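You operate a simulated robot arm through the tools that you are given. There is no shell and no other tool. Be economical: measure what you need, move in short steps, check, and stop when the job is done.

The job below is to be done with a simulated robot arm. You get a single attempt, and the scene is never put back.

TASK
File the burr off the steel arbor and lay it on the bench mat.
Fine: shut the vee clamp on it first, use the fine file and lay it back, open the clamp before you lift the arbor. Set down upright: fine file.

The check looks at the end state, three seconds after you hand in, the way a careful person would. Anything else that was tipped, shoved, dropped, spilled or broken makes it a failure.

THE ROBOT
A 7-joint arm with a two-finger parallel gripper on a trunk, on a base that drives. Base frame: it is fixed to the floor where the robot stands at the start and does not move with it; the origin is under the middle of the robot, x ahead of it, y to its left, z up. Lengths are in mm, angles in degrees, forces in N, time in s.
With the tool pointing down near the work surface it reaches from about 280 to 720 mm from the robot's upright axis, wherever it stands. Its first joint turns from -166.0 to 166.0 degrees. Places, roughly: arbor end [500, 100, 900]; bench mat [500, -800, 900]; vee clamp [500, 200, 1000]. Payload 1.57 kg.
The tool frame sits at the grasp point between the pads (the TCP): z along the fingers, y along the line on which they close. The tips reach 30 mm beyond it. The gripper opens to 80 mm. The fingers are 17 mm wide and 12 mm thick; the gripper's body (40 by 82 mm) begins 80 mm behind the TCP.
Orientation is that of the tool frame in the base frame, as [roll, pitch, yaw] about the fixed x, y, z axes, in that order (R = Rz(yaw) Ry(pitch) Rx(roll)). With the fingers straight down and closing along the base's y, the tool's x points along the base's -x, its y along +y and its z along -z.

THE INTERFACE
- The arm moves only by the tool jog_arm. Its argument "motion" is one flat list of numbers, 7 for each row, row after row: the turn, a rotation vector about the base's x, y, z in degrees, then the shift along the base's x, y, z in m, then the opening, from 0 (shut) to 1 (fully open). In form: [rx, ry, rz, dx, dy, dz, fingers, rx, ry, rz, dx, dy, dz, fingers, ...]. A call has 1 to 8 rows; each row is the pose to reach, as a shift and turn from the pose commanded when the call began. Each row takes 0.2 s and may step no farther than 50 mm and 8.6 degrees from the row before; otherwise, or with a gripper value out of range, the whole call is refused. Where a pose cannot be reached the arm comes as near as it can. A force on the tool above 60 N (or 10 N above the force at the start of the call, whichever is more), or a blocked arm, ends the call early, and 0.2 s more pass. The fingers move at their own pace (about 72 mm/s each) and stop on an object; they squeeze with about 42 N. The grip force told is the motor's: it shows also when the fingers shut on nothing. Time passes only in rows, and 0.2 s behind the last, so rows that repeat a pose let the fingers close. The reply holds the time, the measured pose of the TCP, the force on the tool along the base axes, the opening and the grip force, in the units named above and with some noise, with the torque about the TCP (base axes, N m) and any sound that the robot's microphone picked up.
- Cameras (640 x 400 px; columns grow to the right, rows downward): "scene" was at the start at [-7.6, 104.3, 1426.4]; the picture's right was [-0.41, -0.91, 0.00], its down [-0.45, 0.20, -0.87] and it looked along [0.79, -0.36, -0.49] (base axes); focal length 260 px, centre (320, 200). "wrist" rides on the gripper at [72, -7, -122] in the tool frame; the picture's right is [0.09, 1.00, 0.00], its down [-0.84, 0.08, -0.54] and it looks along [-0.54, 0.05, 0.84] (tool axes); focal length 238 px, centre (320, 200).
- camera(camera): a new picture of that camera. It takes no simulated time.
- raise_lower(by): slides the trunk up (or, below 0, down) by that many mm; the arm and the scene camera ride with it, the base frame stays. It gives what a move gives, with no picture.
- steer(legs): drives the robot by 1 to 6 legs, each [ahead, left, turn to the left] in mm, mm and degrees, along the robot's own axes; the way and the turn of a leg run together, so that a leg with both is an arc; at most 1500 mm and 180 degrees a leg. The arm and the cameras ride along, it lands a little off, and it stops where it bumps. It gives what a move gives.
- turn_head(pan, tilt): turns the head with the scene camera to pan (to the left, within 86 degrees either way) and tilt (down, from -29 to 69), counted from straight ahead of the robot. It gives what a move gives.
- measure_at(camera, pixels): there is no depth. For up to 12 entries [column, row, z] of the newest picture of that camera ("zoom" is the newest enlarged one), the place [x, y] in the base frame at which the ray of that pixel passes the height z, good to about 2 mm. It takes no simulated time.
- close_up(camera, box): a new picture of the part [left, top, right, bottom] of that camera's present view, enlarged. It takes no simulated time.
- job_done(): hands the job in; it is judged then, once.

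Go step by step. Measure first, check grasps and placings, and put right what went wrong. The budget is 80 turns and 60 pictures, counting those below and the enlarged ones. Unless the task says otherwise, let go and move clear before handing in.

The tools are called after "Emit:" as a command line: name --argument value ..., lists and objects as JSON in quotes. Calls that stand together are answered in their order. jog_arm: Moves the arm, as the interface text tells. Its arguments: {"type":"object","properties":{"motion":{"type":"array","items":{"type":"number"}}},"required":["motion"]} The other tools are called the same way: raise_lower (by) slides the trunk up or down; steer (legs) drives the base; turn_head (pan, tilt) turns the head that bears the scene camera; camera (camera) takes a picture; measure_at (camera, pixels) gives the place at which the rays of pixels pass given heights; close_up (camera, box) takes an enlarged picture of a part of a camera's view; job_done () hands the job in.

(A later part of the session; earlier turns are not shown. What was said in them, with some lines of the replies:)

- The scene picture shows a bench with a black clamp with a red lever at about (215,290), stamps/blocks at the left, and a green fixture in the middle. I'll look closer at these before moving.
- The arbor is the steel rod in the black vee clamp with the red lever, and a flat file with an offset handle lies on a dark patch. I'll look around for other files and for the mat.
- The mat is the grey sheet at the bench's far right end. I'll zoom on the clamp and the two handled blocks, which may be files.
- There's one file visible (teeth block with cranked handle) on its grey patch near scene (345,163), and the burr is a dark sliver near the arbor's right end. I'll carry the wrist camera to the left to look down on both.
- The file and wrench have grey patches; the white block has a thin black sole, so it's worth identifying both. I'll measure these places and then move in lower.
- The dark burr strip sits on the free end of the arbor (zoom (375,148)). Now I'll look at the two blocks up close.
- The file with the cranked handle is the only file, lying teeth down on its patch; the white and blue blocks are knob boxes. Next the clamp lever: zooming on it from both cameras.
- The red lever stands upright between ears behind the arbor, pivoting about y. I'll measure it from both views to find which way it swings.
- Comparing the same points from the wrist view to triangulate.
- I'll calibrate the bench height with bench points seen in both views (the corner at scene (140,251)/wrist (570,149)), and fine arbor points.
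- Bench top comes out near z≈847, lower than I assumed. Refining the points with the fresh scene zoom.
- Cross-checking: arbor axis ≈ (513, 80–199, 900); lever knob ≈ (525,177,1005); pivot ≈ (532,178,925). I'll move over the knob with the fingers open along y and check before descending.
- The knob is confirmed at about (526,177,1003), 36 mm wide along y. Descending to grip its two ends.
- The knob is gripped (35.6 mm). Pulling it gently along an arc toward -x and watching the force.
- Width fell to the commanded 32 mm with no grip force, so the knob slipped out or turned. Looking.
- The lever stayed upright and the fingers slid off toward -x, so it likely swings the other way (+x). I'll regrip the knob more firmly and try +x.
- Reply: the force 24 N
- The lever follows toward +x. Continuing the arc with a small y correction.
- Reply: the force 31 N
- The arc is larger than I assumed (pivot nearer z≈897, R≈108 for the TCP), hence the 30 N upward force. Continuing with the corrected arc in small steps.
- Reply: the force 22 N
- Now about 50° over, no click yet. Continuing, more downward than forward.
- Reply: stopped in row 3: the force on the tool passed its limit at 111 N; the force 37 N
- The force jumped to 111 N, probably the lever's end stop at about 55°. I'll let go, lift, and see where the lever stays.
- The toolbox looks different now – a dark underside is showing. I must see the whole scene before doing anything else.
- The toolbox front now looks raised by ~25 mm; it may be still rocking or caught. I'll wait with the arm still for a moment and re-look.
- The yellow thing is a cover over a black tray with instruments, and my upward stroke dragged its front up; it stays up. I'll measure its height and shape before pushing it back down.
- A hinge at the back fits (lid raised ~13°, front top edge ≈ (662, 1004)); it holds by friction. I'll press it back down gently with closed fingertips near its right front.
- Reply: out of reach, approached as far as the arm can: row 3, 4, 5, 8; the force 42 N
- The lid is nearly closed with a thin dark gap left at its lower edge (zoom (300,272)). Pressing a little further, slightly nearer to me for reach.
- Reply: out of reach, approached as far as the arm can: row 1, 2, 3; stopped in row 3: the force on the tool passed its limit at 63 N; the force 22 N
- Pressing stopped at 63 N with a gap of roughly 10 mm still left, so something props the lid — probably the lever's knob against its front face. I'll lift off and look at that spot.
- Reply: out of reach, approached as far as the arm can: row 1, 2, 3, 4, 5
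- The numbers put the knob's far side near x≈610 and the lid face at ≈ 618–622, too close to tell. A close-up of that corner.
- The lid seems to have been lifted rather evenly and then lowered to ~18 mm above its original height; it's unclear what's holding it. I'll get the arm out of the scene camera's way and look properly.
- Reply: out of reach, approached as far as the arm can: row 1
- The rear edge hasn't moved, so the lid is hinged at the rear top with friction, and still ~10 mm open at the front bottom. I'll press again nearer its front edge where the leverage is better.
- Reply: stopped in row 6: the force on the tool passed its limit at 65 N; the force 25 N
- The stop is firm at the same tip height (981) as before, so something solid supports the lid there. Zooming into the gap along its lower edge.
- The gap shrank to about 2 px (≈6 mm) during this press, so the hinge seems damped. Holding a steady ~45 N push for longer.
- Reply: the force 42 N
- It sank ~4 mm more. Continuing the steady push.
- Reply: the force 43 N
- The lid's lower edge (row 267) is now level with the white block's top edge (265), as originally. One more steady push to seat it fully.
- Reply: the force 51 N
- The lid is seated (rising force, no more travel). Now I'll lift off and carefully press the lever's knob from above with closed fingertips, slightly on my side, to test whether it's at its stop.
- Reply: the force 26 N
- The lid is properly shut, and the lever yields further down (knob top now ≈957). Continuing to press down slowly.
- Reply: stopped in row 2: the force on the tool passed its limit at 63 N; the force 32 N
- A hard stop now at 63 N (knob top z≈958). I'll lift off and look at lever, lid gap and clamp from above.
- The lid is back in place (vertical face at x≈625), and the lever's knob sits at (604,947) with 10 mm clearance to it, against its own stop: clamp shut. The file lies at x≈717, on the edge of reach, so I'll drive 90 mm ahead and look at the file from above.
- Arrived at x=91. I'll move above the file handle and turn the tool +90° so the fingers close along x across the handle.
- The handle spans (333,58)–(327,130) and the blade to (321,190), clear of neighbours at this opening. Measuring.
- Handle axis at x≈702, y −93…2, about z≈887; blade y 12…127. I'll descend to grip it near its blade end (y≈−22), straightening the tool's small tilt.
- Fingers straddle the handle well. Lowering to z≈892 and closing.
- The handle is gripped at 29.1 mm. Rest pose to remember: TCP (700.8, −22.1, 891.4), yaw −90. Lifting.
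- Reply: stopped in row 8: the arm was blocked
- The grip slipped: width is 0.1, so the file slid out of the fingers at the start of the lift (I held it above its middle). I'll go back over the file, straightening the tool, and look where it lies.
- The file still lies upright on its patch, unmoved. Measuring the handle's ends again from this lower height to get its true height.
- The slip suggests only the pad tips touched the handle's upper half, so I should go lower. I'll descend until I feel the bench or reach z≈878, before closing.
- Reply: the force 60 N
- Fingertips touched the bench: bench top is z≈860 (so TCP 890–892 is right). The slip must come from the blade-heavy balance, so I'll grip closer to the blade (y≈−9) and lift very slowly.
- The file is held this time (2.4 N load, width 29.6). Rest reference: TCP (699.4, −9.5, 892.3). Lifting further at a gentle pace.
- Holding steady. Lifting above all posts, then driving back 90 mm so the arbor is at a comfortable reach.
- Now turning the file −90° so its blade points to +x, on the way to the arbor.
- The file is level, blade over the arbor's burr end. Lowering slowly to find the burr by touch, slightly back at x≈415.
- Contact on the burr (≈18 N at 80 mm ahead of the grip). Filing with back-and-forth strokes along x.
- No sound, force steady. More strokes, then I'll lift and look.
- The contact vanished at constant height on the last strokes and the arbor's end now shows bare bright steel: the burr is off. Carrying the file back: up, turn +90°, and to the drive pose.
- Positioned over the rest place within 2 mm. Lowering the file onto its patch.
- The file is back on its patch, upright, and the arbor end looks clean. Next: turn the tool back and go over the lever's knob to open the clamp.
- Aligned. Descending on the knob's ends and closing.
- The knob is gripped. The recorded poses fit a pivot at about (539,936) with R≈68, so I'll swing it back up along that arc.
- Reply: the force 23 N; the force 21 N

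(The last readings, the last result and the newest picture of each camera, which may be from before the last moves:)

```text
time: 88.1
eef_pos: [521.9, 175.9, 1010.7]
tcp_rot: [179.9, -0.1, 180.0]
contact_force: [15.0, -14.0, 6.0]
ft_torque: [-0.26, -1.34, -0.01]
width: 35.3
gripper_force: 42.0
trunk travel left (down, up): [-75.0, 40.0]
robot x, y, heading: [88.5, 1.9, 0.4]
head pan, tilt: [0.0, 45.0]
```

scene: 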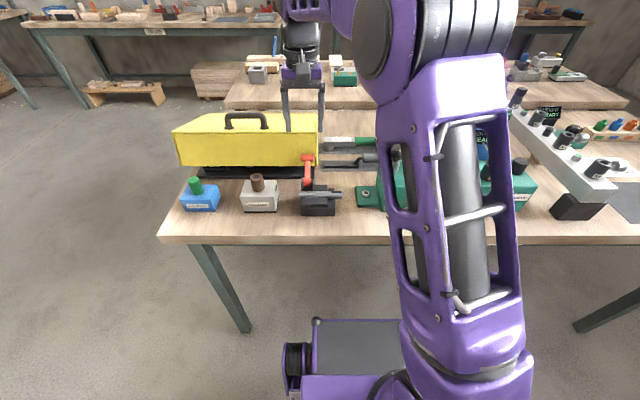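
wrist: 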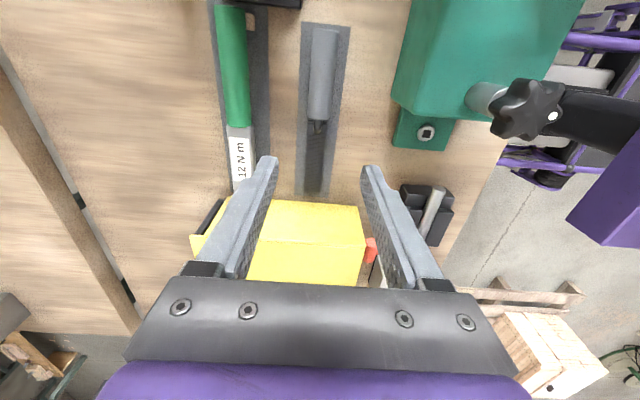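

The lever is fully back up at its stop: clamp open. Releasing, lifting clear, then turning +90° to take the arbor by its free end (fingers closing along x at y≈88).

Emit:
jog_arm --motion '[0, 0, 0, 0.002, 0.001, 0, 0.62, 0, 0, 0, 0.002, 0.001, 0, 0.62, 0, 0, 0, 0.002, 0.001, 0.02, 0.62, 0, 0, 0, 0.002, 0.001, 0.06, 0.62, 0, 0, 0, 0.002, 0.001, 0.1, 0.62]'

Emit:
jog_arm --motion '[0, 0, 8, 0, -0.012, 0, 0.62, 0, 0, 16, 0, -0.024, 0, 0.62, 0, 0, 24, 0, -0.036, 0, 0.62, 0, 0, 32, 0, -0.048, 0, 0.62, 0, 0, 40, -0.005, -0.06, 0, 0.62, 0, 0, 48, -0.008, -0.07, 0, 0.62, 0, 0, 56, -0.01, -0.08, 0, 0.62, 0, 0, 64, -0.011, -0.088, 0, 0.62]'

Emit:
jog_arm --motion '[0, 0, 8, 0, 0, 0, 0.62, 0, 0, 16, 0, 0, -0.03, 0.62, 0, 0, 24, 0, 0, -0.07, 0.62, 0, 0, 26, 0, 0, -0.1, 0.62]'

Emit:
camera --camera "wrist"

```text
time: 89.3
eef_pos: [524.6, 179.3, 1110.2]
tcp_rot: [180.0, -0.1, -179.9]
contact_force: [-0.2, 0.0, -0.7]
ft_torque: [0.02, 0.02, -0.01]
width: 49.6
gripper_force: 0.1
trunk travel left (down, up): [-75.0, 40.0]
robot x, y, heading: [86.5, -2.2, 0.1]
head pan, tilt: [0.0, 45.0]
```

```text
time: 91.1
eef_pos: [513.3, 89.7, 1108.6]
tcp_rot: [-180.0, 0.0, -115.9]
contact_force: [0.4, 0.8, 0.1]
ft_torque: [-0.01, 0.03, 0.0]
width: 49.7
gripper_force: 0.1
trunk travel left (down, up): [-75.0, 40.0]
robot x, y, heading: [84.9, 2.7, -0.1]
head pan, tilt: [0.0, 45.0]
```

```text
time: 92.1
eef_pos: [514.0, 90.5, 1011.6]
tcp_rot: [180.0, 0.0, -89.9]
contact_force: [0.1, 0.6, 0.1]
ft_torque: [0.02, -0.02, -0.02]
width: 49.6
gripper_force: 0.1
trunk travel left (down, up): [-75.0, 40.0]
robot x, y, heading: [87.7, -1.5, -0.4]
head pan, tilt: [0.0, 45.0]
```

```text
3 pictures are left
```

wrist: 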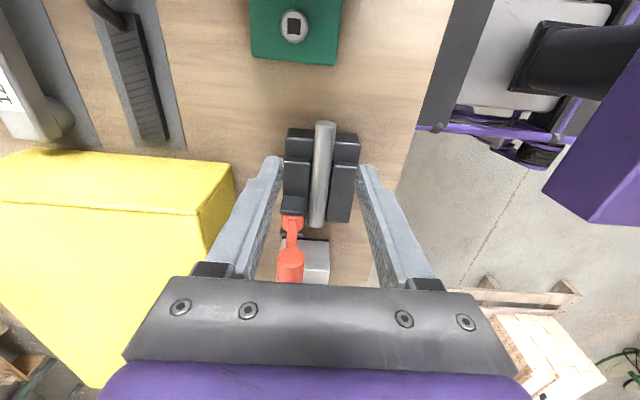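

The arbor is clean, its free end at (326,122). Measuring its axis and the clamp block's near edge.

Emit:
measure_at --camera "wrist" --pixels '[[326, 122, 905], [317, 226, 900], [315, 130, 905], [336, 130, 905], [325, 135, 905], [299, 129, 890], [347, 134, 890], [297, 160, 900]]'

```text
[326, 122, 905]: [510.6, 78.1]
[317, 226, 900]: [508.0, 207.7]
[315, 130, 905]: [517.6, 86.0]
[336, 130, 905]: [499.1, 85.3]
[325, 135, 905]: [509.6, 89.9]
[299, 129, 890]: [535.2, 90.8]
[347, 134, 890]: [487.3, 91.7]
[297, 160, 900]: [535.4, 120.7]
```

Arbor axis x≈509, diameter ≈18.5, end at y≈78; the clamp's lower step starts at y≈91. I'll grip at y≈83, tips level with the arbor's underside.

Emit:
jog_arm --motion '[0, 0, 0, -0.0045, -0.0075, -0.03, 0.55, 0, 0, 0, -0.0045, -0.0075, -0.06, 0.55, 0, 0, 0, -0.0045, -0.0075, -0.08, 0.55, 0, 0, 0, -0.0045, -0.0075, -0.0925, 0.55, 0, 0, 0, -0.0045, -0.0075, -0.0925, 0, 0, 0, 0, -0.0045, -0.0075, -0.0925, 0, 0, 0, 0, -0.0045, -0.0075, -0.0925, 0]'

Emit:
jog_arm --motion '[0, 0, 0, 0, 0, 0.002, 0, 0, 0, 0, 0, 0, 0.004, 0, 0, 0, 0, 0, 0, 0.007, 0, 0, 0, 0, 0, 0, 0.01, 0, 0, 0, 0, 0, 0, 0.014, 0, 0, 0, 0, 0, 0, 0.018, 0]'

```text
time: 93.7
eef_pos: [507.4, 83.6, 917.5]
tcp_rot: [179.9, 0.0, -90.0]
contact_force: [1.2, 0.3, -0.5]
ft_torque: [-0.02, 0.0, -0.05]
width: 19.3
gripper_force: 33.3
trunk travel left (down, up): [-75.0, 40.0]
robot x, y, heading: [88.2, -1.4, 0.1]
head pan, tilt: [0.0, 45.0]
```

```text
time: 95.1
eef_pos: [507.7, 83.9, 937.1]
tcp_rot: [179.9, 0.0, -90.1]
contact_force: [-0.5, 0.6, -3.1]
ft_torque: [-0.13, 0.01, -0.01]
width: 19.1
gripper_force: 32.9
trunk travel left (down, up): [-75.0, 40.0]
robot x, y, heading: [87.2, -4.4, -0.1]
head pan, tilt: [0.0, 45.0]
```

The arbor is held (19.1 mm, ~3 N). Continuing the slow lift.

Emit:
jog_arm --motion '[0, 0, 0, 0, 0, 0.008, 0, 0, 0, 0, 0, 0, 0.02, 0, 0, 0, 0, 0, 0, 0.035, 0, 0, 0, 0, 0, 0, 0.055, 0, 0, 0, 0, 0, 0, 0.08, 0, 0, 0, 0, 0, 0, 0.11, 0, 0, 0, 0, 0, 0, 0.14, 0, 0, 0, 0, 0, 0, 0.155, 0]'

Emit:
steer --legs '[[-140, 0, 0]]'

Emit:
turn_head --pan -75 --tilt 40

```text
time: 96.9
eef_pos: [507.1, 82.7, 1089.4]
tcp_rot: [179.9, 0.0, -90.0]
contact_force: [0.0, -1.3, -2.5]
ft_torque: [-0.15, -0.02, 0.04]
width: 19.3
gripper_force: 33.4
trunk travel left (down, up): [-75.0, 40.0]
robot x, y, heading: [86.3, 0.2, 0.2]
head pan, tilt: [0.0, 45.0]
```

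```text
time: 98.2
eef_pos: [369.0, 81.7, 1089.5]
tcp_rot: [179.9, 0.0, -90.0]
contact_force: [1.2, -0.4, -2.8]
ft_torque: [-0.12, 0.0, -0.03]
width: 19.2
gripper_force: 33.0
trunk travel left (down, up): [-75.0, 40.0]
robot x, y, heading: [-51.5, -3.4, 0.0]
head pan, tilt: [0.0, 45.0]
```

```text
time: 99.7
eef_pos: [370.0, 82.5, 1088.7]
tcp_rot: [-180.0, -0.1, -90.0]
contact_force: [0.0, -0.3, -2.6]
ft_torque: [-0.18, 0.02, -0.01]
width: 18.9
gripper_force: 32.8
trunk travel left (down, up): [-75.0, 40.0]
robot x, y, heading: [-52.2, 2.2, -0.1]
head pan, tilt: [-75.0, 40.0]
```

Arbor securely held at z≈1089 and the robot is clear of the bench edge. Driving sideways along the bench to the mat.

Emit:
steer --legs '[[0, -920, 0]]'

Emit:
camera --camera "wrist"

```text
time: 108.8
eef_pos: [367.3, -834.6, 1089.4]
tcp_rot: [180.0, 0.0, -90.0]
contact_force: [0.5, -0.1, -2.6]
ft_torque: [-0.17, 0.0, -0.02]
width: 19.4
gripper_force: 33.3
trunk travel left (down, up): [-75.0, 40.0]
robot x, y, heading: [-52.2, -918.5, -0.0]
head pan, tilt: [-75.0, 40.0]
```

```text
2 pictures are left
```

wrist: 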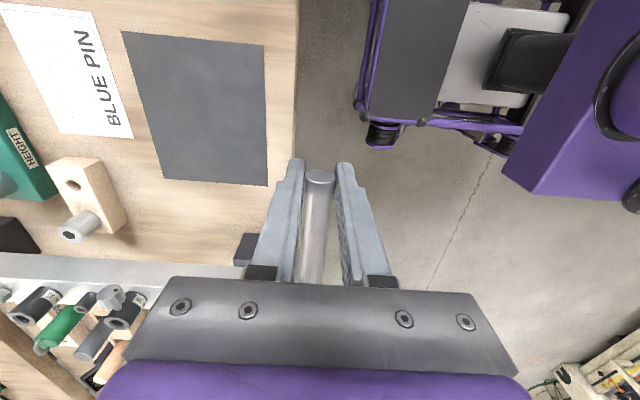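

The mat is the grey sheet with corners (122,32), (266,44), (268,186), (163,178). Measuring it at the bench height.

Emit:
measure_at --camera "wrist" --pixels '[[122, 32, 861], [266, 44, 861], [268, 186, 861], [163, 178, 861], [296, 100, 861], [205, 110, 861], [126, 190, 900]]'

```text
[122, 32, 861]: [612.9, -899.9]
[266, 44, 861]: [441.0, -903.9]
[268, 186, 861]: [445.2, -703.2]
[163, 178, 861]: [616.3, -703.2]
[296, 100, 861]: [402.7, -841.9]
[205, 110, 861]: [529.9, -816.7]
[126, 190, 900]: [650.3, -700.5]
```

Mat spans x 443–614, y −903…−703. I'll lay the arbor in its middle: TCP (528, −856), lowering to just above the mat first.

Emit:
jog_arm --motion '[0, 0, 0, 0.04, -0.005, 0, 0, 0, 0, 0, 0.08, -0.01, 0, 0, 0, 0, 0, 0.12, -0.015, -0.02, 0, 0, 0, 0, 0.15, -0.02, -0.05, 0, 0, 0, 0, 0.161, -0.021, -0.09, 0, 0, 0, 0, 0.161, -0.021, -0.13, 0, 0, 0, 0, 0.161, -0.021, -0.165, 0, 0, 0, 0, 0.161, -0.021, -0.185, 0]'

Emit:
jog_arm --motion '[0, 0, 0, 0, 0, -0.003, 0, 0, 0, 0, 0, 0, -0.006, 0, 0, 0, 0, 0, 0, -0.009, 0, 0, 0, 0, 0, 0, -0.011, 0]'

```text
time: 110.7
eef_pos: [529.4, -857.5, 902.7]
tcp_rot: [179.9, -0.1, -90.2]
contact_force: [-0.1, 0.0, -2.8]
ft_torque: [-0.14, 0.0, 0.02]
width: 19.0
gripper_force: 33.0
trunk travel left (down, up): [-75.0, 40.0]
robot x, y, heading: [-51.9, -914.2, -0.2]
head pan, tilt: [-75.0, 40.0]
```

```text
time: 111.7
eef_pos: [529.3, -855.8, 893.5]
tcp_rot: [179.8, 0.0, -90.1]
contact_force: [0.3, 0.0, -3.3]
ft_torque: [-0.17, -0.03, 0.0]
width: 19.3
gripper_force: 33.2
trunk travel left (down, up): [-75.0, 40.0]
robot x, y, heading: [-53.0, -916.8, -0.2]
head pan, tilt: [-75.0, 40.0]
```

Still hanging free; a few more single millimetres until contact.

Emit:
jog_arm --motion '[0, 0, 0, 0, 0, -0.001, 0, 0, 0, 0, 0, 0, -0.002, 0, 0, 0, 0, 0, 0, -0.003, 0]'

```text
time: 112.5
eef_pos: [529.8, -857.0, 890.2]
tcp_rot: [180.0, 0.0, -90.1]
contact_force: [-0.2, -0.6, 0.6]
ft_torque: [-0.13, -0.03, 0.03]
width: 19.3
gripper_force: 33.6
trunk travel left (down, up): [-75.0, 40.0]
robot x, y, heading: [-47.8, -917.6, -0.3]
head pan, tilt: [-75.0, 40.0]
```

It rests on the mat (the load went to +0.6 N). Opening gently and rising straight up, then a picture.

Emit:
jog_arm --motion '[0, 0, 0, 0, 0, 0, 0.25, 0, 0, 0, 0, 0, 0, 0.35, 0, 0, 0, 0, 0, 0, 0.5, 0, 0, 0, 0, 0, 0, 0.5, 0, 0, 0, 0, 0, 0.015, 0.5, 0, 0, 0, 0, 0, 0.04, 0.5, 0, 0, 0, 0, 0, 0.08, 0.5, 0, 0, 0, 0, 0, 0.12, 0.5]'

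Emit:
jog_arm --motion '[0, 0, 0, 0, 0, 0.04, 0.5, 0, 0, 0, -0.03, 0, 0.08, 0.5, 0, 0, 0, -0.07, 0, 0.1, 0.5, 0, 0, 0, -0.1, 0, 0.1, 0.5]'

Emit:
camera --camera "wrist"

```text
time: 114.2
eef_pos: [526.9, -855.8, 1012.2]
tcp_rot: [-180.0, 0.0, -90.1]
contact_force: [0.0, 0.1, -0.4]
ft_torque: [0.01, 0.0, -0.01]
width: 39.7
gripper_force: 0.1
trunk travel left (down, up): [-75.0, 40.0]
robot x, y, heading: [-52.1, -917.8, -0.2]
head pan, tilt: [-75.0, 40.0]
```

```text
time: 115.2
eef_pos: [428.9, -857.7, 1110.4]
tcp_rot: [-180.0, -0.1, -90.0]
contact_force: [0.3, 0.1, -0.2]
ft_torque: [0.0, 0.03, 0.0]
width: 40.0
gripper_force: 0.0
trunk travel left (down, up): [-75.0, 40.0]
robot x, y, heading: [-53.2, -917.6, -0.1]
head pan, tilt: [-75.0, 40.0]
```

```text
1 pictures are left
```

wrist: 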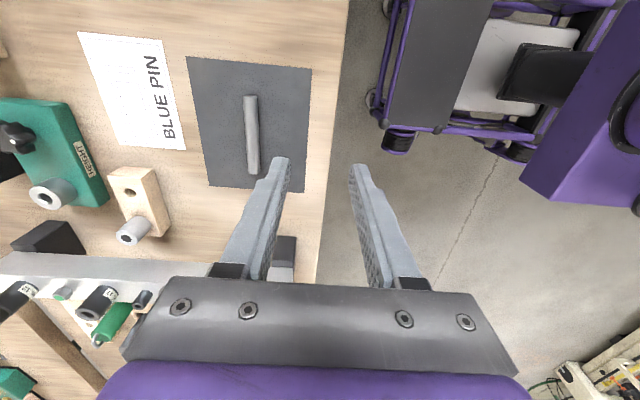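

The arbor lies on the mat at (252,135), released. I'll use the last picture to check the far end of the bench (lid, clamp, file).

Emit:
turn_head --pan 62 --tilt 22

Emit:
close_up --camera "scene" --box '[170, 110, 470, 300]'

```text
time: 117.4
eef_pos: [431.4, -856.6, 1112.7]
tcp_rot: [180.0, -0.1, -90.1]
contact_force: [-0.4, -0.6, -0.8]
ft_torque: [0.02, 0.02, 0.0]
width: 39.8
gripper_force: 0.0
trunk travel left (down, up): [-75.0, 40.0]
robot x, y, heading: [-51.3, -914.4, -0.2]
head pan, tilt: [62.0, 22.0]
```

```text
2.11 times, centred on (320, 205) of scene
5 turns are left
```

zoom: 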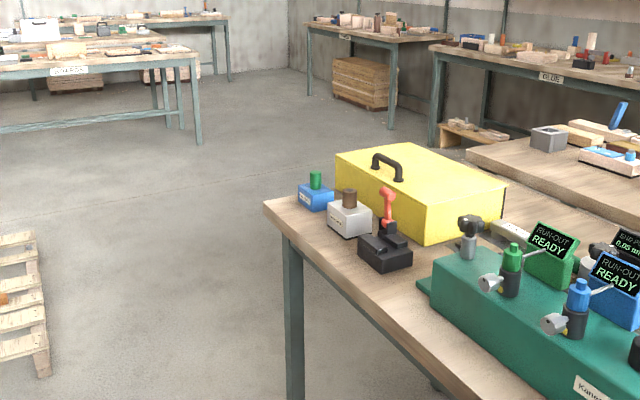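

The last picture shows the lid shut at (420,190), the clamp lever upright at (388,210) with the vee empty, and nothing tipped over. I'm handing in.

Emit:
job_done

```text
The job is handed in.
```

I filed the burr off the arbor and laid it on the bench mat, with the fine file back upright on its patch and the vee clamp open. I handed in without seeing a result.

- **Toolbox lid:** while shutting the clamp I accidentally dragged the yellow toolbox lid partly open. I pressed it shut again, and it looked closed in the last picture.
- **Clamp shut:** I took the clamp as shut because its lever reached a hard stop. No click or jaw movement confirmed it.
- **File:** my first lift of the file slipped. It stayed in place on its patch, and the second grip held.
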